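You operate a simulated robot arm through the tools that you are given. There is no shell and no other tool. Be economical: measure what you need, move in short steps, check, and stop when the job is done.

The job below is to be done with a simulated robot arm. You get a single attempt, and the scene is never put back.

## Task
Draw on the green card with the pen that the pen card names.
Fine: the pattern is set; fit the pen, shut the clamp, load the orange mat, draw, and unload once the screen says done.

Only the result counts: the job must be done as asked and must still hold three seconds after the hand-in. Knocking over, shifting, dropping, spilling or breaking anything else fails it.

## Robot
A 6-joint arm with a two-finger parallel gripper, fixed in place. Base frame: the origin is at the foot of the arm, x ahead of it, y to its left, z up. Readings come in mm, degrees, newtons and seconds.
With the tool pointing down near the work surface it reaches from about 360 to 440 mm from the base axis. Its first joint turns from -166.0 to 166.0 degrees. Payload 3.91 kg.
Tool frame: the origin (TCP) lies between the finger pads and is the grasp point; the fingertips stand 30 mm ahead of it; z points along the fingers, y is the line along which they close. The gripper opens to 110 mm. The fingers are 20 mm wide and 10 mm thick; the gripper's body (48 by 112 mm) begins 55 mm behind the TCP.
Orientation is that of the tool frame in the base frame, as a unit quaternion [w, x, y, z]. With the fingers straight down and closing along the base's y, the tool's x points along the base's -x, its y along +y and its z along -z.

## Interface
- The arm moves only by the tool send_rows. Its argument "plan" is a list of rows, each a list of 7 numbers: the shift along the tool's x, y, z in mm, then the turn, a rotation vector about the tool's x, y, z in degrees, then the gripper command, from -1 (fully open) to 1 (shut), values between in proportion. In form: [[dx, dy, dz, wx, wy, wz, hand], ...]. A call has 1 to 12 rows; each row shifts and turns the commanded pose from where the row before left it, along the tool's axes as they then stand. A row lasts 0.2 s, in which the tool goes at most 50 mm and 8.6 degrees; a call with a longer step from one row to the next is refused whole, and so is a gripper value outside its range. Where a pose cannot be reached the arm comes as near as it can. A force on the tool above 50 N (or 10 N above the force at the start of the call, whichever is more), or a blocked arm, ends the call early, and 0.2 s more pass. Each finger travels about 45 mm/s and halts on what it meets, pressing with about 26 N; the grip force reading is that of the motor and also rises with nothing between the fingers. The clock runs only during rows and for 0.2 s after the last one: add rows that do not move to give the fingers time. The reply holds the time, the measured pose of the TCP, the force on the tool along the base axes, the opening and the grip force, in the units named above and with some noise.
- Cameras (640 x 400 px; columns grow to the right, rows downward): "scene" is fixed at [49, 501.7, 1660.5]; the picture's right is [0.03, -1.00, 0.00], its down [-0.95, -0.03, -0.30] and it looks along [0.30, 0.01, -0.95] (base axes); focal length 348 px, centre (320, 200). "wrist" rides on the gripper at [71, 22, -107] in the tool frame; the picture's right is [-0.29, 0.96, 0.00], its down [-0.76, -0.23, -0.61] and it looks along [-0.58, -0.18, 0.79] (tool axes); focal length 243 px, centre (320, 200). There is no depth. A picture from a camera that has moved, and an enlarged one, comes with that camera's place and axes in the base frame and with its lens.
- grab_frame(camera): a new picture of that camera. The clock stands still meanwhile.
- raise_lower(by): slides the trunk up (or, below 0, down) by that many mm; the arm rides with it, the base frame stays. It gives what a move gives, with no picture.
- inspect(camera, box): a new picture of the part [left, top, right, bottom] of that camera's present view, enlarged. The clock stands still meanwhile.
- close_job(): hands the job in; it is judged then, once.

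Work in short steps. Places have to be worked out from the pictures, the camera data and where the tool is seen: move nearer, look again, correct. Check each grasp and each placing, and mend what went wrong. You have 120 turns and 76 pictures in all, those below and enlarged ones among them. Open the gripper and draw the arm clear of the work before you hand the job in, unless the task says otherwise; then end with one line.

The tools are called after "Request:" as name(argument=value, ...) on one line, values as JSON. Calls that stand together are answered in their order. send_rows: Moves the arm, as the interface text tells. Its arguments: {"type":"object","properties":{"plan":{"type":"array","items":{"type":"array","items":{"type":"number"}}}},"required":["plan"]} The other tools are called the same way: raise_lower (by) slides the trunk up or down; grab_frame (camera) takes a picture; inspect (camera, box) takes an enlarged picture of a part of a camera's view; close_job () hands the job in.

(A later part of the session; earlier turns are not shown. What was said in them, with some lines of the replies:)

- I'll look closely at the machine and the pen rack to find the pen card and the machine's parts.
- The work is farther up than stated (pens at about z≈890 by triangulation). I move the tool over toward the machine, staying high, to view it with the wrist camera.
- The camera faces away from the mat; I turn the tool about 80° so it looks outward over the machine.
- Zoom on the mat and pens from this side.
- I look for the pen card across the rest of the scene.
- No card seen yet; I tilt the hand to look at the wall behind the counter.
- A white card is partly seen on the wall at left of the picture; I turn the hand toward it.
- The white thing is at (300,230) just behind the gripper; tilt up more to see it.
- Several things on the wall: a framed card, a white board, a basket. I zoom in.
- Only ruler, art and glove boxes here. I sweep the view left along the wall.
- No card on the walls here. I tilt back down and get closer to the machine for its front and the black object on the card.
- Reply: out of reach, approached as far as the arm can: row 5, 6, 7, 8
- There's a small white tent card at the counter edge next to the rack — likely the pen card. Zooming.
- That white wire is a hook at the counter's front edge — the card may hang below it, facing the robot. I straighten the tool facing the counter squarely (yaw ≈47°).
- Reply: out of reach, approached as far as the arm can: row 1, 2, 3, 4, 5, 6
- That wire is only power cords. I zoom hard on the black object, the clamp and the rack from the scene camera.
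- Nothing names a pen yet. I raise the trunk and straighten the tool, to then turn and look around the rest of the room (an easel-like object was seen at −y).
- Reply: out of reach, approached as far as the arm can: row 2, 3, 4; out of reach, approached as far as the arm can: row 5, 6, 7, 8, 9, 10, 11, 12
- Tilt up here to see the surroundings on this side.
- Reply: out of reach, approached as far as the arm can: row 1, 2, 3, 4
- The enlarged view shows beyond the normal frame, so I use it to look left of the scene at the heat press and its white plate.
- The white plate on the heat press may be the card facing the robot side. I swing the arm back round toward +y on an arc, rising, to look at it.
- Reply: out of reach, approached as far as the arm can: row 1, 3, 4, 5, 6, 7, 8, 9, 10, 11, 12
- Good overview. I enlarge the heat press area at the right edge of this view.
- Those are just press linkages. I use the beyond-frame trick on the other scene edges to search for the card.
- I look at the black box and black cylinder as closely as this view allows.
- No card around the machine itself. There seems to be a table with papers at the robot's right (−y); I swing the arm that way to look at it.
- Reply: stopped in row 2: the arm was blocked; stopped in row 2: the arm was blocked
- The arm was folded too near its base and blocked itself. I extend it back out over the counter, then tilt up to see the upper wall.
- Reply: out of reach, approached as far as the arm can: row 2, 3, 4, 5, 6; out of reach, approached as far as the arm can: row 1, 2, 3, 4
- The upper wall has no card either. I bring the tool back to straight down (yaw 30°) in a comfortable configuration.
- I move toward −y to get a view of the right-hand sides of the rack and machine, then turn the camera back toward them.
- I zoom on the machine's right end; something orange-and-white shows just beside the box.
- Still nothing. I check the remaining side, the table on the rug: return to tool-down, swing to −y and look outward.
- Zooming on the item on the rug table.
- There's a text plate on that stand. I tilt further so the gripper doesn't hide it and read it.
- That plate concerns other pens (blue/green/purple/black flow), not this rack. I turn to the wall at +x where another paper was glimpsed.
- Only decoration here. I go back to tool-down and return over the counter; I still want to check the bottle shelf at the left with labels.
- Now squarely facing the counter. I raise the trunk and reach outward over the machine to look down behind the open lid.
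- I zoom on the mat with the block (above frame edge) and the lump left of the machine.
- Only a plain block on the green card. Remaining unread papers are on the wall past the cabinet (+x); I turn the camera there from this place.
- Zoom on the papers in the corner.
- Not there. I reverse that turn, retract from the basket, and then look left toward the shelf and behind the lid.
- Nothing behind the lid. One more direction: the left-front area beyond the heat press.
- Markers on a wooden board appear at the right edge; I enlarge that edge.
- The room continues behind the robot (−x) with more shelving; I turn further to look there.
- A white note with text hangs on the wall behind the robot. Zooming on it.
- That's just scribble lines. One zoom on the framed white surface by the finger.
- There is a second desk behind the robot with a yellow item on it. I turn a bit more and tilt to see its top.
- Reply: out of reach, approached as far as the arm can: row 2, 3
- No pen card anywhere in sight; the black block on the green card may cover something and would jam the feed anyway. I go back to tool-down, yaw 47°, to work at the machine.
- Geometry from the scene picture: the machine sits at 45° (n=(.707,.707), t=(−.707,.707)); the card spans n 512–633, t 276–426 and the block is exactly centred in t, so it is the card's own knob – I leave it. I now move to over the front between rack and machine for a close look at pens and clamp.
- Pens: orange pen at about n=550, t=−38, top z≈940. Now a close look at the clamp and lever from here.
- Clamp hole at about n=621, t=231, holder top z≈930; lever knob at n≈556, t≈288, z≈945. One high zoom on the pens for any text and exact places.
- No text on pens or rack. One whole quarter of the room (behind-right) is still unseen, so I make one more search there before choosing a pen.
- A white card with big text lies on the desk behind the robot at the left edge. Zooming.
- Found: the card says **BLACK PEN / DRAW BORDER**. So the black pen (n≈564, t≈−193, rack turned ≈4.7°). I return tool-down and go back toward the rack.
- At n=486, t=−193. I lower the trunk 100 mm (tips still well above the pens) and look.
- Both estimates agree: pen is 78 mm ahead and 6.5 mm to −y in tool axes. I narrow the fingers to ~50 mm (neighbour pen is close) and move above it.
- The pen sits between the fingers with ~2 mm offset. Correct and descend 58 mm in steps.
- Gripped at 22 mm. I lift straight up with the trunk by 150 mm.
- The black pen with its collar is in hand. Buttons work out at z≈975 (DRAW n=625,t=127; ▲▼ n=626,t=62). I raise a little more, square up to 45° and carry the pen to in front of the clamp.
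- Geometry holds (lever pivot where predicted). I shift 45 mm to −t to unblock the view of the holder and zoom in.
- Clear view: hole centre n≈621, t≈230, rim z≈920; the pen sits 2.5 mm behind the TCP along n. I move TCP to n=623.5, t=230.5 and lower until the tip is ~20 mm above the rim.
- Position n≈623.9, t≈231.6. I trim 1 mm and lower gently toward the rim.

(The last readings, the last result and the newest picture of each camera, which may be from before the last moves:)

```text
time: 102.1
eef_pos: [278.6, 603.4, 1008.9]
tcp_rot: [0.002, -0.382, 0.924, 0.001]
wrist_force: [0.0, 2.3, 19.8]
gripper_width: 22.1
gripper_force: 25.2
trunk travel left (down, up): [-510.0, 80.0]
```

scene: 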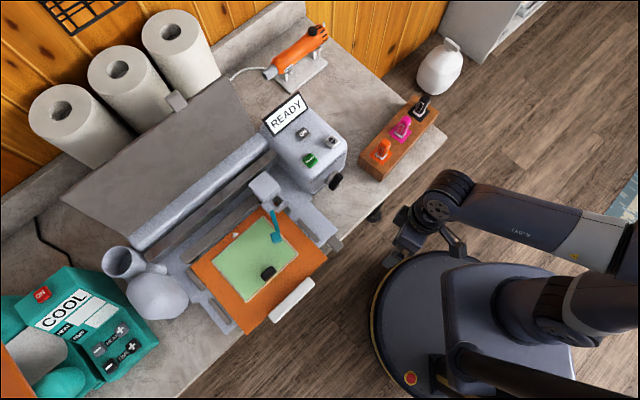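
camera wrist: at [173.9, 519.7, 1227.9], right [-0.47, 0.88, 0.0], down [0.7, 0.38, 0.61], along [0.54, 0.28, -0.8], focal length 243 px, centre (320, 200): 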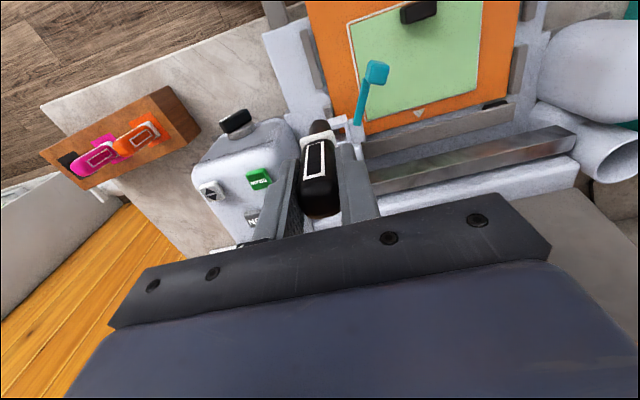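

Contact at ~20 N with the TCP at 1009, about 24 mm above the expected seat. I look at how the pen meets the holder.

Request:
inspect(camera="wrist", box=[260, 60, 400, 180])

```text
3.33 times, centred on (330, 120) of wrist
camera zoom: at [211.2, 567.4, 1115.7], right [-0.47, 0.88, 0.0], down [0.7, 0.37, 0.61], along [0.54, 0.29, -0.79], focal length 809 px, centre (287, 467)
```

zoom: 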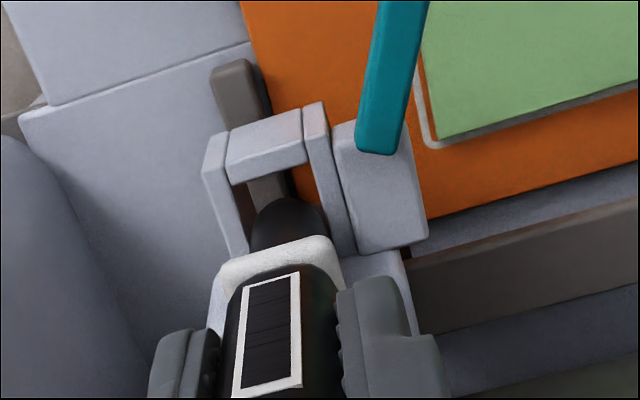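

The tip is bearing on the rear edge: the hole is ~18 mm square with centre nearer n≈618. I lift a bit, shift 4.5 mm toward −n and lower again.

Request:
send_rows(plan=[[0, 0, -10, 0, 0, 0, 1], [4.5, -0.5, 0, 0, 0, 0, 1], [0, 0, 8, 0, 0, 0, 1], [0, 0, 6, 0, 0, 0, 1], [0, 0, 5, 0, 0, 0, 1], [0, 0, 0, 0, 0, 0, 1]])

```text
time: 103.5
eef_pos: [275.2, 600.0, 998.1]
tcp_rot: [-0.002, -0.382, 0.924, -0.002]
wrist_force: [0.1, 0.1, -0.5]
gripper_width: 22.2
gripper_force: 26.3
trunk travel left (down, up): [-510.0, 80.0]
```

It went past the old contact with no force. I continue down toward the seat at ~985.

Request:
send_rows(plan=[[0, 0, 5, 0, 0, 0, 1], [0, 0, 4, 0, 0, 0, 1], [0, 0, 3, 0, 0, 0, 1], [0, 0, 0, 0, 0, 0, 1]])

```text
time: 104.5
eef_pos: [275.9, 601.4, 985.4]
tcp_rot: [-0.001, -0.382, 0.924, -0.002]
wrist_force: [0.2, -0.2, -0.5]
gripper_width: 21.9
gripper_force: 25.9
trunk travel left (down, up): [-510.0, 80.0]
```

Still free at 985; I continue in small steps until it bears.

Request:
send_rows(plan=[[0, 0, 3, 0, 0, 0, 1], [0, 0, 2, 0, 0, 0, 1], [0, 0, 2, 0, 0, 0, 1], [0, 0, 0, 0, 0, 0, 1]])

```text
time: 105.5
eef_pos: [274.6, 601.0, 978.5]
tcp_rot: [-0.001, -0.381, 0.924, -0.001]
wrist_force: [0.1, 0.5, -0.4]
gripper_width: 22.4
gripper_force: 26.2
trunk travel left (down, up): [-510.0, 80.0]
```

Request:
send_rows(plan=[[0, 0, 2, 0, 0, 0, 1], [0, 0, 2, 0, 0, 0, 1], [0, 0, 2, 0, 0, 0, 1], [0, 0, 0, 0, 0, 0, 1]])

```text
time: 106.5
eef_pos: [274.6, 601.0, 972.0]
tcp_rot: [-0.001, -0.383, 0.924, -0.002]
wrist_force: [0.0, -0.3, -0.2]
gripper_width: 22.1
gripper_force: 25.8
trunk travel left (down, up): [-510.0, 80.0]
```

Request:
send_rows(plan=[[0, 0, 2, 0, 0, 0, 1], [0, 0, 2, 0, 0, 0, 1], [0, 0, 2, 0, 0, 0, 1], [0, 0, 0, 0, 0, 0, 1]])

Request:
inspect(camera="wrist", box=[260, 60, 400, 180])

```text
time: 107.5
eef_pos: [274.6, 599.0, 966.5]
tcp_rot: [0.0, -0.382, 0.924, 0.0]
wrist_force: [-0.3, 2.2, 20.8]
gripper_width: 22.5
gripper_force: 26.0
trunk travel left (down, up): [-510.0, 80.0]
```

```text
3.33 times, centred on (330, 120) of wrist
camera zoom: at [207.7, 563.5, 1074.5], right [-0.47, 0.88, 0.0], down [0.7, 0.37, 0.61], along [0.54, 0.29, -0.79], focal length 809 px, centre (287, 467)
```

zoom: 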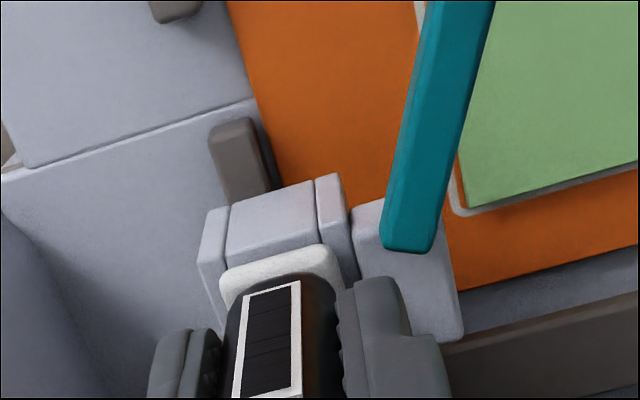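

The collar is seated on the ring. I relieve the load, open only to ~30 mm, then rise straight up.

Request:
send_rows(plan=[[0, 0, -2, 0, 0, 0, 0.43], [0, 0, 0, 0, 0, 0, 0.43], [0, 0, 0, 0, 0, 0, 0.43]])

Request:
send_rows(plan=[[0, 0, -8, 0, 0, 0, 0.43], [0, 0, -12, 0, 0, 0, 0.43], [0, 0, -15, 0, 0, 0, 0.43], [0, 0, -15, 0, 0, 0, 0.43], [0, 0, -15, 0, 0, 0, 0.43]])

```text
time: 108.3
eef_pos: [274.0, 599.1, 968.3]
tcp_rot: [-0.002, -0.382, 0.924, -0.001]
wrist_force: [-0.1, -0.8, 0.1]
gripper_width: 31.4
gripper_force: 0.0
trunk travel left (down, up): [-510.0, 80.0]
```

```text
time: 109.5
eef_pos: [276.3, 602.8, 1033.3]
tcp_rot: [-0.001, -0.382, 0.924, -0.002]
wrist_force: [1.2, -0.4, 0.2]
gripper_width: 31.3
gripper_force: 0.1
trunk travel left (down, up): [-510.0, 80.0]
```

Pen is left in the holder. For the clamp lever I close the fingers and go beside its knob on the +t side (n≈556, t≈322), to test pushing it toward −t.

Request:
send_rows(plan=[[0, 0, -10, 0, 0, 0, 0.43], [22, 30, 0, 0, 0, 0, 1], [22, 30, 0, 0, 0, 0, 1], [21.6, 31, 0, 0, 0, 0, 1], [0, 0, 25, 0, 0, 0, 1], [0, 0, 25, 0, 0, 0, 1], [0, 0, 26, 0, 0, 0, 1], [0, 0, 0, 0, 0, 0, 1]])

Request:
send_rows(plan=[[0, -6, 0, 0, 0, 0, 1], [0, -6, 0, 0, 0, 0, 1], [0, -5, 0, 0, 0, 0, 1], [0, -5, 0, 0, 0, 0, 1], [0, 0, 0, 0, 0, 0, 1]])

```text
time: 111.3
eef_pos: [165.3, 621.4, 967.9]
tcp_rot: [-0.002, -0.383, 0.924, -0.002]
wrist_force: [-0.5, 0.9, 0.4]
gripper_width: 0.1
gripper_force: 25.5
trunk travel left (down, up): [-510.0, 80.0]
```

```text
time: 112.5
eef_pos: [180.0, 602.8, 967.9]
tcp_rot: [-0.002, -0.382, 0.924, -0.002]
wrist_force: [0.2, -0.6, -0.2]
gripper_width: 0.0
gripper_force: 26.2
trunk travel left (down, up): [-510.0, 80.0]
```

No resistance yet at t≈299. I push on further and watch the force.

Request:
send_rows(plan=[[0, -6, 0, 0, 0, 0, 1], [0, -6, 0, 0, 0, 0, 1], [0, -6, 0, 0, 0, 0, 1], [0, -6, 0, 0, 0, 0, 1], [0, 0, 0, 0, 0, 0, 1]])

```text
time: 113.7
eef_pos: [197.0, 585.6, 967.2]
tcp_rot: [-0.001, -0.382, 0.924, -0.002]
wrist_force: [-0.5, -0.1, -0.2]
gripper_width: 0.0
gripper_force: 26.5
trunk travel left (down, up): [-510.0, 80.0]
```

No force seen; I need one look at the lever.

Request:
grab_frame(camera="wrist")

```text
2 pictures are left
camera wrist: at [131.2, 550.8, 1074.2], right [-0.47, 0.88, 0.0], down [0.7, 0.38, 0.61], along [0.54, 0.28, -0.8], focal length 243 px, centre (320, 200)
```

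wrist: 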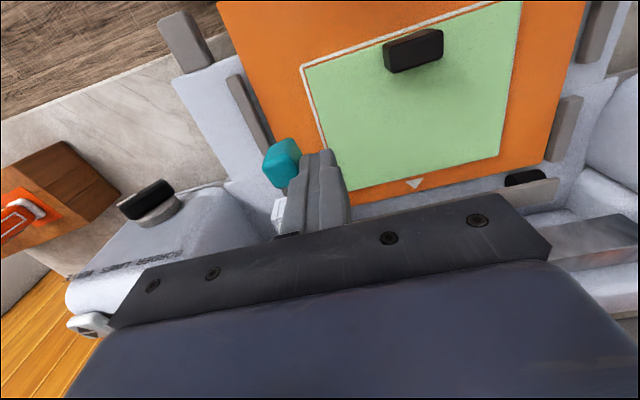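

The lever's knob is moving with my push (now at n≈543, t≈254): it swings toward −t. I follow the arc further until it resists.

Request:
send_rows(plan=[[6, -6, 0, 0, 0, 0, 1], [4, -8, 0, 0, 0, 0, 1], [1.5, -9, 0, 0, 0, 0, 1], [0, -9, 0, 0, 0, 0, 1], [0, 0, 0, 0, 0, 0, 1]])

```text
time: 114.9
eef_pos: [212.8, 555.7, 967.4]
tcp_rot: [-0.002, -0.382, 0.924, -0.001]
wrist_force: [-0.6, 0.2, -0.9]
gripper_width: 0.0
gripper_force: 25.9
trunk travel left (down, up): [-510.0, 80.0]
```

Request:
send_rows(plan=[[-2, -8, 0, 0, 0, 0, 1], [-3, -8, 0, 0, 0, 0, 1], [-4, -7, 0, 0, 0, 0, 1], [-5, -6, 0, 0, 0, 0, 1], [0, 0, 0, 0, 0, 0, 1]])

Request:
send_rows(plan=[[-6, -6, 0, 0, 0, 0, 1], [-6, -5, 0, 0, 0, 0, 1], [-6, -4, 0, 0, 0, 0, 1], [0, 0, 0, 0, 0, 0, 1]])

```text
time: 116.1
eef_pos: [242.3, 543.6, 967.1]
tcp_rot: [0.0, -0.381, 0.924, -0.002]
wrist_force: [0.0, -0.4, -0.1]
gripper_width: 0.0
gripper_force: 26.1
trunk travel left (down, up): [-510.0, 80.0]
```

```text
time: 117.1
eef_pos: [265.5, 547.3, 967.2]
tcp_rot: [-0.002, -0.382, 0.924, -0.002]
wrist_force: [-0.2, 0.9, 1.6]
gripper_width: 0.0
gripper_force: 26.3
trunk travel left (down, up): [-510.0, 80.0]
```

Nearly across the holder now; I push in +n until it stops.

Request:
send_rows(plan=[[-5, -1, 0, 0, 0, 0, 1], [-4, 0, 0, 0, 0, 0, 1], [-4, 0, 0, 0, 0, 0, 1], [0, 0, 0, 0, 0, 0, 1]])

```text
time: 118.2
eef_pos: [268.9, 550.1, 966.7]
tcp_rot: [-0.01, -0.383, 0.924, -0.008]
wrist_force: [-19.2, -24.7, 4.5]
gripper_width: 0.1
gripper_force: 25.9
trunk travel left (down, up): [-510.0, 80.0]
stopped in row 4: the force on the tool passed its limit (the readings are from after the stop); the commanded pose is now the measured one
```

About 31 N resistance: the lever is at its stop (shut). I back off, rise, and go over the ▲▼ button (n≈625, t≈63).

Request:
send_rows(plan=[[10, 0, 0, 0, 0, 0, 1], [10, 0, 0, 0, 0, 0, 1], [0, 0, -30, 0, 0, 0, 1], [0, 0, -30, 0, 0, 0, 1], [0, 0, -33, 0, 0, 0, 1], [-16, -34, 0, 0, 0, 0, 1], [-16, -34, 0, 0, 0, 0, 1], [-16, -34, 0, 0, 0, 0, 1], [-18, -34, 0, 0, 0, 0, 1], [0, 0, 0, 0, 0, 0, 1]])

```text
time: 120.4
eef_pos: [403.3, 491.4, 1056.2]
tcp_rot: [-0.008, -0.383, 0.924, -0.006]
wrist_force: [-0.8, -0.1, 0.1]
gripper_width: 0.0
gripper_force: 26.0
trunk travel left (down, up): [-510.0, 80.0]
```

At n=633, t=62; correct 7.5 mm back and press down on the ▲▼ button.

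Request:
send_rows(plan=[[7.5, 0.5, 0, 0, 0, 0, 1], [0, 0, 12, 0, 0, 0, 1], [0, 0, 12, 0, 0, 0, 1], [0, 0, 10, 0, 0, 0, 1], [0, 0, 4, 0, 0, 0, 1], [0, 0, 4, 0, 0, 0, 1], [0, 0, 3, 0, 0, 0, 1], [0, 0, 3, 0, 0, 0, 1]])

```text
time: 122.2
eef_pos: [396.8, 485.5, 1011.4]
tcp_rot: [-0.007, -0.383, 0.924, -0.006]
wrist_force: [-1.0, 0.2, 2.5]
gripper_width: 0.0
gripper_force: 26.0
trunk travel left (down, up): [-510.0, 80.0]
```

Light contact (2.5 N). I press a few mm more, then lift and wait.

Request:
send_rows(plan=[[0, 0, 2, 0, 0, 0, 1], [0, 0, 2, 0, 0, 0, 1], [0, 0, 0, 0, 0, 0, 1]])

```text
time: 123.0
eef_pos: [397.7, 487.0, 1008.2]
tcp_rot: [-0.006, -0.382, 0.924, -0.005]
wrist_force: [-2.1, 0.4, 15.7]
gripper_width: 0.0
gripper_force: 26.3
trunk travel left (down, up): [-510.0, 80.0]
```

Pressed with ~16 N. I lift, retreat to leave the view clear, give it some seconds, and take a scene picture of screen, mat and lever.

Request:
send_rows(plan=[[0, 0, -25, 0, 0, 0, 1], [0, 0, -25, 0, 0, 0, 1], [40, 0, 0, 0, 0, 0, 1], [40, 0, 0, 0, 0, 0, 1], [40, 0, 0, 0, 0, 0, 1], [40, 0, 0, 0, 0, 0, 1], [0, 0, 0, 0, 0, 0, 1], [0, 0, 0, 0, 0, 0, 1], [0, 0, 0, 0, 0, 0, 1], [0, 0, 0, 0, 0, 0, 1], [0, 0, 0, 0, 0, 0, 1], [0, 0, 0, 0, 0, 0, 1]])

Request:
send_rows(plan=[[0, 0, 0, 0, 0, 0, 1], [0, 0, 0, 0, 0, 0, 1], [0, 0, 0, 0, 0, 0, 1], [0, 0, 0, 0, 0, 0, 1], [0, 0, 0, 0, 0, 0, 1], [0, 0, 0, 0, 0, 0, 1], [0, 0, 0, 0, 0, 0, 1], [0, 0, 0, 0, 0, 0, 1], [0, 0, 0, 0, 0, 0, 1], [0, 0, 0, 0, 0, 0, 1], [0, 0, 0, 0, 0, 0, 1], [0, 0, 0, 0, 0, 0, 1]])

Request:
inspect(camera="scene", box=[170, 80, 380, 340])

```text
time: 125.6
eef_pos: [282.6, 377.2, 1057.2]
tcp_rot: [-0.008, -0.383, 0.924, -0.006]
wrist_force: [0.0, 0.7, -0.3]
gripper_width: 0.0
gripper_force: 25.8
trunk travel left (down, up): [-510.0, 80.0]
```

```text
time: 128.2
eef_pos: [283.4, 377.2, 1058.2]
tcp_rot: [-0.007, -0.383, 0.924, -0.007]
wrist_force: [0.1, -0.4, -1.0]
gripper_width: 0.1
gripper_force: 26.5
trunk travel left (down, up): [-510.0, 80.0]
```

```text
1.54 times, centred on (275, 210) of scene
camera zoom: at [49.0, 501.7, 1660.5], right [0.03, -1.0, 0.0], down [-0.95, -0.03, -0.3], along [0.3, 0.01, -0.95], focal length 535 px, centre (389, 185)
```

zoom: 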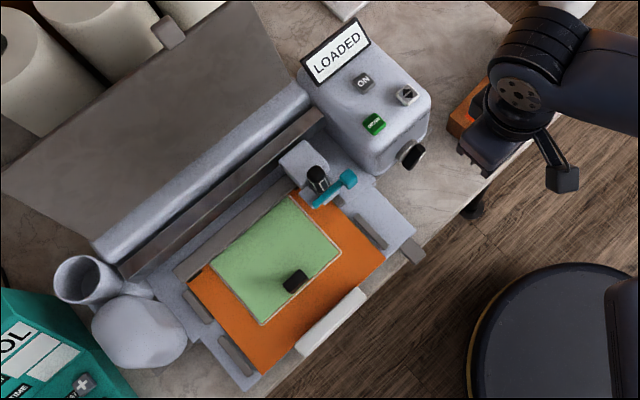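

Screen says LOADED, lever lies across the pen. Now I go to the DRAW button (n≈625, t≈127) and press it.

Request:
send_rows(plan=[[-32, 12, 0, 0, 0, 0, 1], [-32, 12, 0, 0, 0, 0, 1], [-32, 12, 0, 0, 0, 0, 1], [-32, 12, 0, 0, 0, 0, 1], [-30, 12.7, 0, 0, 0, 0, 1], [0, 0, 12, 0, 0, 0, 1], [0, 0, 12, 0, 0, 0, 1], [0, 0, 12, 0, 0, 0, 1], [0, 0, 4, 0, 0, 0, 1], [0, 0, 4, 0, 0, 0, 1], [0, 0, 0, 0, 0, 0, 1]])

```text
time: 130.6
eef_pos: [352.6, 528.9, 1011.8]
tcp_rot: [-0.006, -0.382, 0.924, -0.006]
wrist_force: [0.3, 0.9, 2.0]
gripper_width: 0.0
gripper_force: 26.3
trunk travel left (down, up): [-510.0, 80.0]
```

Contact again at the same height; press further.

Request:
send_rows(plan=[[0, 0, 2, 0, 0, 0, 1], [0, 0, 2, 0, 0, 0, 1], [0, 0, 1.5, 0, 0, 0, 1], [0, 0, 0, 0, 0, 0, 1]])

```text
time: 131.6
eef_pos: [353.2, 528.5, 1008.0]
tcp_rot: [-0.006, -0.382, 0.924, -0.004]
wrist_force: [0.5, -0.5, 19.7]
gripper_width: 0.1
gripper_force: 25.9
trunk travel left (down, up): [-510.0, 80.0]
```

Pressed at ~20 N. I lift and retreat, then wait for the drawing to finish.

Request:
send_rows(plan=[[0, 0, -25, 0, 0, 0, 1], [0, 0, -25, 0, 0, 0, 1], [40, -12, 0, 0, 0, 0, 1], [40, -12, 0, 0, 0, 0, 1], [40, -12, 0, 0, 0, 0, 1], [40, -12, 0, 0, 0, 0, 1], [0, 0, 0, 0, 0, 0, 1], [0, 0, 0, 0, 0, 0, 1], [0, 0, 0, 0, 0, 0, 1], [0, 0, 0, 0, 0, 0, 1], [0, 0, 0, 0, 0, 0, 1], [0, 0, 0, 0, 0, 0, 1]])

Request:
send_rows(plan=[[0, 0, 0, 0, 0, 0, 1], [0, 0, 0, 0, 0, 0, 1], [0, 0, 0, 0, 0, 0, 1], [0, 0, 0, 0, 0, 0, 1], [0, 0, 0, 0, 0, 0, 1], [0, 0, 0, 0, 0, 0, 1], [0, 0, 0, 0, 0, 0, 1], [0, 0, 0, 0, 0, 0, 1], [0, 0, 0, 0, 0, 0, 1], [0, 0, 0, 0, 0, 0, 1], [0, 0, 0, 0, 0, 0, 1], [0, 0, 0, 0, 0, 0, 1]])

Request:
send_rows(plan=[[0, 0, 0, 0, 0, 0, 1], [0, 0, 0, 0, 0, 0, 1], [0, 0, 0, 0, 0, 0, 1], [0, 0, 0, 0, 0, 0, 1], [0, 0, 0, 0, 0, 0, 1], [0, 0, 0, 0, 0, 0, 1], [0, 0, 0, 0, 0, 0, 1], [0, 0, 0, 0, 0, 0, 1], [0, 0, 0, 0, 0, 0, 1], [0, 0, 0, 0, 0, 0, 1], [0, 0, 0, 0, 0, 0, 1], [0, 0, 0, 0, 0, 0, 1]])

Request:
send_rows(plan=[[0, 0, 0, 0, 0, 0, 1], [0, 0, 0, 0, 0, 0, 1], [0, 0, 0, 0, 0, 0, 1], [0, 0, 0, 0, 0, 0, 1], [0, 0, 0, 0, 0, 0, 1], [0, 0, 0, 0, 0, 0, 1], [0, 0, 0, 0, 0, 0, 1], [0, 0, 0, 0, 0, 0, 1], [0, 0, 0, 0, 0, 0, 1], [0, 0, 0, 0, 0, 0, 1], [0, 0, 0, 0, 0, 0, 1], [0, 0, 0, 0, 0, 0, 1]])

Request:
send_rows(plan=[[0, 0, 0, 0, 0, 0, 1], [0, 0, 0, 0, 0, 0, 1], [0, 0, 0, 0, 0, 0, 1], [0, 0, 0, 0, 0, 0, 1], [0, 0, 0, 0, 0, 0, 1], [0, 0, 0, 0, 0, 0, 1], [0, 0, 0, 0, 0, 0, 1], [0, 0, 0, 0, 0, 0, 1], [0, 0, 0, 0, 0, 0, 1], [0, 0, 0, 0, 0, 0, 1], [0, 0, 0, 0, 0, 0, 1], [0, 0, 0, 0, 0, 0, 1]])

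Request:
send_rows(plan=[[0, 0, 0, 0, 0, 0, 1], [0, 0, 0, 0, 0, 0, 1], [0, 0, 0, 0, 0, 0, 1], [0, 0, 0, 0, 0, 0, 1], [0, 0, 0, 0, 0, 0, 1], [0, 0, 0, 0, 0, 0, 1], [0, 0, 0, 0, 0, 0, 1], [0, 0, 0, 0, 0, 0, 1], [0, 0, 0, 0, 0, 0, 1], [0, 0, 0, 0, 0, 0, 1], [0, 0, 0, 0, 0, 0, 1], [0, 0, 0, 0, 0, 0, 1]])

Request:
send_rows(plan=[[0, 0, 0, 0, 0, 0, 1], [0, 0, 0, 0, 0, 0, 1], [0, 0, 0, 0, 0, 0, 1], [0, 0, 0, 0, 0, 0, 1], [0, 0, 0, 0, 0, 0, 1], [0, 0, 0, 0, 0, 0, 1], [0, 0, 0, 0, 0, 0, 1], [0, 0, 0, 0, 0, 0, 1], [0, 0, 0, 0, 0, 0, 1], [0, 0, 0, 0, 0, 0, 1], [0, 0, 0, 0, 0, 0, 1], [0, 0, 0, 0, 0, 0, 1]])

Request:
send_rows(plan=[[0, 0, 0, 0, 0, 0, 1], [0, 0, 0, 0, 0, 0, 1], [0, 0, 0, 0, 0, 0, 1], [0, 0, 0, 0, 0, 0, 1], [0, 0, 0, 0, 0, 0, 1], [0, 0, 0, 0, 0, 0, 1], [0, 0, 0, 0, 0, 0, 1], [0, 0, 0, 0, 0, 0, 1], [0, 0, 0, 0, 0, 0, 1], [0, 0, 0, 0, 0, 0, 1], [0, 0, 0, 0, 0, 0, 1], [0, 0, 0, 0, 0, 0, 1]])

Request:
send_rows(plan=[[0, 0, 0, 0, 0, 0, 1], [0, 0, 0, 0, 0, 0, 1], [0, 0, 0, 0, 0, 0, 1], [0, 0, 0, 0, 0, 0, 1], [0, 0, 0, 0, 0, 0, 1], [0, 0, 0, 0, 0, 0, 1], [0, 0, 0, 0, 0, 0, 1], [0, 0, 0, 0, 0, 0, 1], [0, 0, 0, 0, 0, 0, 1], [0, 0, 0, 0, 0, 0, 1], [0, 0, 0, 0, 0, 0, 1], [0, 0, 0, 0, 0, 0, 1]])

Request:
send_rows(plan=[[0, 0, 0, 0, 0, 0, 1], [0, 0, 0, 0, 0, 0, 1], [0, 0, 0, 0, 0, 0, 1], [0, 0, 0, 0, 0, 0, 1], [0, 0, 0, 0, 0, 0, 1], [0, 0, 0, 0, 0, 0, 1], [0, 0, 0, 0, 0, 0, 1], [0, 0, 0, 0, 0, 0, 1], [0, 0, 0, 0, 0, 0, 1], [0, 0, 0, 0, 0, 0, 1], [0, 0, 0, 0, 0, 0, 1], [0, 0, 0, 0, 0, 0, 1]])

Request:
send_rows(plan=[[0, 0, 0, 0, 0, 0, 1], [0, 0, 0, 0, 0, 0, 1], [0, 0, 0, 0, 0, 0, 1], [0, 0, 0, 0, 0, 0, 1], [0, 0, 0, 0, 0, 0, 1], [0, 0, 0, 0, 0, 0, 1], [0, 0, 0, 0, 0, 0, 1], [0, 0, 0, 0, 0, 0, 1], [0, 0, 0, 0, 0, 0, 1], [0, 0, 0, 0, 0, 0, 1], [0, 0, 0, 0, 0, 0, 1], [0, 0, 0, 0, 0, 0, 1]])

Request:
send_rows(plan=[[0, 0, 0, 0, 0, 0, 1], [0, 0, 0, 0, 0, 0, 1], [0, 0, 0, 0, 0, 0, 1], [0, 0, 0, 0, 0, 0, 1], [0, 0, 0, 0, 0, 0, 1], [0, 0, 0, 0, 0, 0, 1], [0, 0, 0, 0, 0, 0, 1], [0, 0, 0, 0, 0, 0, 1], [0, 0, 0, 0, 0, 0, 1], [0, 0, 0, 0, 0, 0, 1], [0, 0, 0, 0, 0, 0, 1], [0, 0, 0, 0, 0, 0, 1]])

```text
time: 134.2
eef_pos: [275.0, 382.9, 1061.4]
tcp_rot: [-0.007, -0.383, 0.924, -0.005]
wrist_force: [-0.1, 0.1, -0.6]
gripper_width: 0.2
gripper_force: 26.2
trunk travel left (down, up): [-510.0, 80.0]
```

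```text
time: 136.8
eef_pos: [274.9, 382.9, 1060.9]
tcp_rot: [-0.007, -0.383, 0.924, -0.006]
wrist_force: [0.3, -0.5, -0.2]
gripper_width: 0.0
gripper_force: 26.4
trunk travel left (down, up): [-510.0, 80.0]
```

```text
time: 139.4
eef_pos: [275.4, 381.8, 1061.4]
tcp_rot: [-0.007, -0.383, 0.924, -0.006]
wrist_force: [0.1, 0.2, 0.1]
gripper_width: 0.1
gripper_force: 26.2
trunk travel left (down, up): [-510.0, 80.0]
```

```text
time: 142.0
eef_pos: [275.1, 383.3, 1061.5]
tcp_rot: [-0.008, -0.383, 0.924, -0.005]
wrist_force: [0.8, 0.3, 0.0]
gripper_width: 0.0
gripper_force: 26.0
trunk travel left (down, up): [-510.0, 80.0]
```

```text
time: 144.6
eef_pos: [274.8, 381.6, 1061.3]
tcp_rot: [-0.008, -0.383, 0.924, -0.006]
wrist_force: [0.1, 0.6, -0.1]
gripper_width: 0.3
gripper_force: 25.9
trunk travel left (down, up): [-510.0, 80.0]
```

```text
time: 147.2
eef_pos: [274.8, 382.6, 1061.1]
tcp_rot: [-0.007, -0.382, 0.924, -0.006]
wrist_force: [0.7, -0.1, -0.4]
gripper_width: 0.2
gripper_force: 25.4
trunk travel left (down, up): [-510.0, 80.0]
```

```text
time: 149.8
eef_pos: [275.1, 382.3, 1060.6]
tcp_rot: [-0.007, -0.382, 0.924, -0.005]
wrist_force: [0.1, -0.7, -0.4]
gripper_width: 0.1
gripper_force: 26.6
trunk travel left (down, up): [-510.0, 80.0]
```

```text
time: 152.4
eef_pos: [275.3, 381.8, 1060.3]
tcp_rot: [-0.008, -0.383, 0.924, -0.006]
wrist_force: [-0.2, 0.5, 0.3]
gripper_width: 0.0
gripper_force: 26.0
trunk travel left (down, up): [-510.0, 80.0]
```

```text
time: 155.0
eef_pos: [275.9, 382.0, 1061.3]
tcp_rot: [-0.007, -0.382, 0.924, -0.006]
wrist_force: [0.7, -0.8, -0.3]
gripper_width: 0.2
gripper_force: 25.4
trunk travel left (down, up): [-510.0, 80.0]
```

```text
time: 157.6
eef_pos: [275.0, 382.5, 1061.6]
tcp_rot: [-0.007, -0.383, 0.924, -0.004]
wrist_force: [0.5, -0.1, 0.5]
gripper_width: 0.0
gripper_force: 26.2
trunk travel left (down, up): [-510.0, 80.0]
```

```text
time: 160.2
eef_pos: [274.2, 382.0, 1060.6]
tcp_rot: [-0.007, -0.382, 0.924, -0.006]
wrist_force: [0.9, 0.3, 0.1]
gripper_width: 0.0
gripper_force: 25.8
trunk travel left (down, up): [-510.0, 80.0]
```

```text
time: 162.8
eef_pos: [274.4, 382.6, 1061.2]
tcp_rot: [-0.007, -0.382, 0.924, -0.006]
wrist_force: [0.3, -0.3, -0.2]
gripper_width: 0.1
gripper_force: 26.3
trunk travel left (down, up): [-510.0, 80.0]
```

Thirty seconds have gone; I wait some more before spending the last picture.

Request:
send_rows(plan=[[0, 0, 0, 0, 0, 0, 1], [0, 0, 0, 0, 0, 0, 1], [0, 0, 0, 0, 0, 0, 1], [0, 0, 0, 0, 0, 0, 1], [0, 0, 0, 0, 0, 0, 1], [0, 0, 0, 0, 0, 0, 1], [0, 0, 0, 0, 0, 0, 1], [0, 0, 0, 0, 0, 0, 1], [0, 0, 0, 0, 0, 0, 1], [0, 0, 0, 0, 0, 0, 1], [0, 0, 0, 0, 0, 0, 1], [0, 0, 0, 0, 0, 0, 1]])

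Request:
send_rows(plan=[[0, 0, 0, 0, 0, 0, 1], [0, 0, 0, 0, 0, 0, 1], [0, 0, 0, 0, 0, 0, 1], [0, 0, 0, 0, 0, 0, 1], [0, 0, 0, 0, 0, 0, 1], [0, 0, 0, 0, 0, 0, 1], [0, 0, 0, 0, 0, 0, 1], [0, 0, 0, 0, 0, 0, 1], [0, 0, 0, 0, 0, 0, 1], [0, 0, 0, 0, 0, 0, 1], [0, 0, 0, 0, 0, 0, 1], [0, 0, 0, 0, 0, 0, 1]])

Request:
send_rows(plan=[[0, 0, 0, 0, 0, 0, 1], [0, 0, 0, 0, 0, 0, 1], [0, 0, 0, 0, 0, 0, 1], [0, 0, 0, 0, 0, 0, 1], [0, 0, 0, 0, 0, 0, 1], [0, 0, 0, 0, 0, 0, 1], [0, 0, 0, 0, 0, 0, 1], [0, 0, 0, 0, 0, 0, 1], [0, 0, 0, 0, 0, 0, 1], [0, 0, 0, 0, 0, 0, 1], [0, 0, 0, 0, 0, 0, 1], [0, 0, 0, 0, 0, 0, 1]])

Request:
send_rows(plan=[[0, 0, 0, 0, 0, 0, 1], [0, 0, 0, 0, 0, 0, 1], [0, 0, 0, 0, 0, 0, 1], [0, 0, 0, 0, 0, 0, 1], [0, 0, 0, 0, 0, 0, 1], [0, 0, 0, 0, 0, 0, 1], [0, 0, 0, 0, 0, 0, 1], [0, 0, 0, 0, 0, 0, 1], [0, 0, 0, 0, 0, 0, 1], [0, 0, 0, 0, 0, 0, 1], [0, 0, 0, 0, 0, 0, 1], [0, 0, 0, 0, 0, 0, 1]])

Request:
send_rows(plan=[[0, 0, 0, 0, 0, 0, 1], [0, 0, 0, 0, 0, 0, 1], [0, 0, 0, 0, 0, 0, 1], [0, 0, 0, 0, 0, 0, 1], [0, 0, 0, 0, 0, 0, 1], [0, 0, 0, 0, 0, 0, 1], [0, 0, 0, 0, 0, 0, 1], [0, 0, 0, 0, 0, 0, 1], [0, 0, 0, 0, 0, 0, 1], [0, 0, 0, 0, 0, 0, 1], [0, 0, 0, 0, 0, 0, 1], [0, 0, 0, 0, 0, 0, 1]])

Request:
send_rows(plan=[[0, 0, 0, 0, 0, 0, 1], [0, 0, 0, 0, 0, 0, 1], [0, 0, 0, 0, 0, 0, 1], [0, 0, 0, 0, 0, 0, 1], [0, 0, 0, 0, 0, 0, 1], [0, 0, 0, 0, 0, 0, 1], [0, 0, 0, 0, 0, 0, 1], [0, 0, 0, 0, 0, 0, 1], [0, 0, 0, 0, 0, 0, 1], [0, 0, 0, 0, 0, 0, 1], [0, 0, 0, 0, 0, 0, 1], [0, 0, 0, 0, 0, 0, 1]])

Request:
send_rows(plan=[[0, 0, 0, 0, 0, 0, 1], [0, 0, 0, 0, 0, 0, 1], [0, 0, 0, 0, 0, 0, 1], [0, 0, 0, 0, 0, 0, 1], [0, 0, 0, 0, 0, 0, 1], [0, 0, 0, 0, 0, 0, 1], [0, 0, 0, 0, 0, 0, 1], [0, 0, 0, 0, 0, 0, 1], [0, 0, 0, 0, 0, 0, 1], [0, 0, 0, 0, 0, 0, 1], [0, 0, 0, 0, 0, 0, 1], [0, 0, 0, 0, 0, 0, 1]])

Request:
inspect(camera="scene", box=[170, 80, 380, 340])

```text
time: 165.4
eef_pos: [274.8, 382.0, 1061.6]
tcp_rot: [-0.007, -0.383, 0.924, -0.005]
wrist_force: [0.0, -0.3, 0.0]
gripper_width: 0.2
gripper_force: 25.6
trunk travel left (down, up): [-510.0, 80.0]
```

```text
time: 168.0
eef_pos: [275.5, 382.4, 1061.2]
tcp_rot: [-0.007, -0.383, 0.924, -0.006]
wrist_force: [-0.9, -0.8, -0.4]
gripper_width: 0.0
gripper_force: 26.1
trunk travel left (down, up): [-510.0, 80.0]
```

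```text
time: 170.6
eef_pos: [274.3, 382.3, 1061.6]
tcp_rot: [-0.007, -0.382, 0.924, -0.006]
wrist_force: [-0.4, -0.1, 0.4]
gripper_width: 0.2
gripper_force: 25.9
trunk travel left (down, up): [-510.0, 80.0]
```

```text
time: 173.2
eef_pos: [275.8, 383.6, 1060.6]
tcp_rot: [-0.007, -0.383, 0.924, -0.006]
wrist_force: [0.2, 0.2, -0.3]
gripper_width: 0.3
gripper_force: 26.0
trunk travel left (down, up): [-510.0, 80.0]
```

```text
time: 175.8
eef_pos: [274.1, 382.5, 1061.2]
tcp_rot: [-0.006, -0.383, 0.924, -0.006]
wrist_force: [1.2, 0.0, -0.4]
gripper_width: 0.1
gripper_force: 25.9
trunk travel left (down, up): [-510.0, 80.0]
```

```text
time: 178.4
eef_pos: [275.3, 381.9, 1061.7]
tcp_rot: [-0.006, -0.383, 0.924, -0.006]
wrist_force: [-0.6, -0.1, -0.1]
gripper_width: 0.3
gripper_force: 25.9
trunk travel left (down, up): [-510.0, 80.0]
```

```text
time: 181.0
eef_pos: [274.4, 382.4, 1061.6]
tcp_rot: [-0.007, -0.383, 0.924, -0.007]
wrist_force: [-0.2, -0.9, 0.1]
gripper_width: 0.0
gripper_force: 25.6
trunk travel left (down, up): [-510.0, 80.0]
```

```text
1.54 times, centred on (275, 210) of scene
camera zoom: at [49.0, 501.7, 1660.5], right [0.03, -1.0, 0.0], down [-0.95, -0.03, -0.3], along [0.3, 0.01, -0.95], focal length 535 px, centre (389, 185)
```

zoom: 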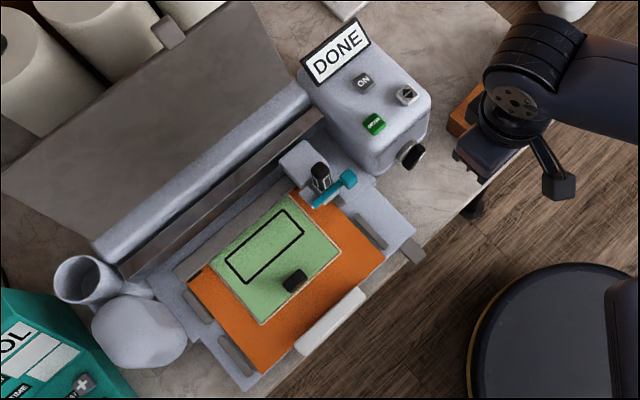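

DONE with a black border drawn. Last: press ▲▼ again to unload (n≈624, t≈63).

Request:
send_rows(plan=[[-40, -4, 0, 0, 0, 0, 1], [-40, -4, 0, 0, 0, 0, 1], [-40, -3, 0, 0, 0, 0, 1], [-39.5, -2.5, 0, 0, 0, 0, 1], [0, 0, 0, 0, 0, 0, 1], [0, 0, 12, 0, 0, 0, 1], [0, 0, 12, 0, 0, 0, 1], [0, 0, 12, 0, 0, 0, 1], [0, 0, 6, 0, 0, 0, 1], [0, 0, 5, 0, 0, 0, 1], [0, 0, 3, 0, 0, 0, 1], [0, 0, 0, 0, 0, 0, 1]])

```text
time: 183.6
eef_pos: [393.4, 483.7, 1008.2]
tcp_rot: [-0.006, -0.382, 0.924, -0.005]
wrist_force: [-3.1, 1.5, 14.3]
gripper_width: 0.0
gripper_force: 26.0
trunk travel left (down, up): [-510.0, 80.0]
```

Same depth and force as the first press. I add a touch more without releasing, then lift, retreat and open the gripper.

Request:
send_rows(plan=[[0, 0, 1.2, 0, 0, 0, 1], [0, 0, 0, 0, 0, 0, 1]])

Request:
send_rows(plan=[[0, 0, -25, 0, 0, 0, 1], [0, 0, -25, 0, 0, 0, 1], [40, 0, 0, 0, 0, 0, 1], [40, 0, 0, 0, 0, 0, 1], [40, 0, 0, 0, 0, 0, 1], [40, 0, -20, 0, 0, 0, 1], [0, 0, -20, 0, 0, 0, -1], [0, 0, -20, 0, 0, 0, -1], [0, 0, 0, 0, 0, 0, -1], [0, 0, 0, 0, 0, 0, -1], [0, 0, 0, 0, 0, 0, -1], [0, 0, 0, 0, 0, 0, -1]])

Request:
send_rows(plan=[[0, 0, 0, 0, 0, 0, -1], [0, 0, 0, 0, 0, 0, -1], [0, 0, 0, 0, 0, 0, -1], [0, 0, 0, 0, 0, 0, -1], [0, 0, 0, 0, 0, 0, -1], [0, 0, 0, 0, 0, 0, -1], [0, 0, 0, 0, 0, 0, -1], [0, 0, 0, 0, 0, 0, -1], [0, 0, 0, 0, 0, 0, -1], [0, 0, 0, 0, 0, 0, -1], [0, 0, 0, 0, 0, 0, -1], [0, 0, 0, 0, 0, 0, -1]])

Request:
send_rows(plan=[[0, 0, 0, 0, 0, 0, -1], [0, 0, 0, 0, 0, 0, -1], [0, 0, 0, 0, 0, 0, -1], [0, 0, 0, 0, 0, 0, -1], [0, 0, 0, 0, 0, 0, -1], [0, 0, 0, 0, 0, 0, -1], [0, 0, 0, 0, 0, 0, -1], [0, 0, 0, 0, 0, 0, -1], [0, 0, 0, 0, 0, 0, -1], [0, 0, 0, 0, 0, 0, -1], [0, 0, 0, 0, 0, 0, -1], [0, 0, 0, 0, 0, 0, -1]])

Request:
grab_frame(camera="scene")

```text
time: 184.2
eef_pos: [395.2, 483.1, 1008.1]
tcp_rot: [-0.005, -0.382, 0.924, -0.003]
wrist_force: [0.0, 3.9, 23.8]
gripper_width: 0.1
gripper_force: 26.1
trunk travel left (down, up): [-510.0, 80.0]
```

```text
time: 186.8
eef_pos: [282.7, 371.6, 1119.8]
tcp_rot: [-0.006, -0.382, 0.924, -0.006]
wrist_force: [-0.3, -0.1, -0.5]
gripper_width: 109.9
gripper_force: 0.0
trunk travel left (down, up): [-510.0, 80.0]
```

```text
time: 189.4
eef_pos: [282.4, 373.3, 1120.1]
tcp_rot: [-0.008, -0.382, 0.924, -0.007]
wrist_force: [-0.1, 0.0, -0.9]
gripper_width: 110.1
gripper_force: 0.0
trunk travel left (down, up): [-510.0, 80.0]
```

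```text
time: 192.0
eef_pos: [281.4, 373.4, 1120.5]
tcp_rot: [-0.008, -0.383, 0.924, -0.006]
wrist_force: [0.8, 0.8, -0.5]
gripper_width: 109.9
gripper_force: 0.0
trunk travel left (down, up): [-510.0, 80.0]
```

```text
refused: no pictures are left
```

The unload press bottomed out at the same depth as the load press (24 N), and there has been time for the mat to come out. The gripper is open and clear, and no pictures are left, so I hand in.

Request:
close_job()

```text
The job is handed in.
```

I drew the black border on the green card with the black pen and the screen said DONE. The unload button was pressed after that, but I had no pictures left to confirm the mat came out.
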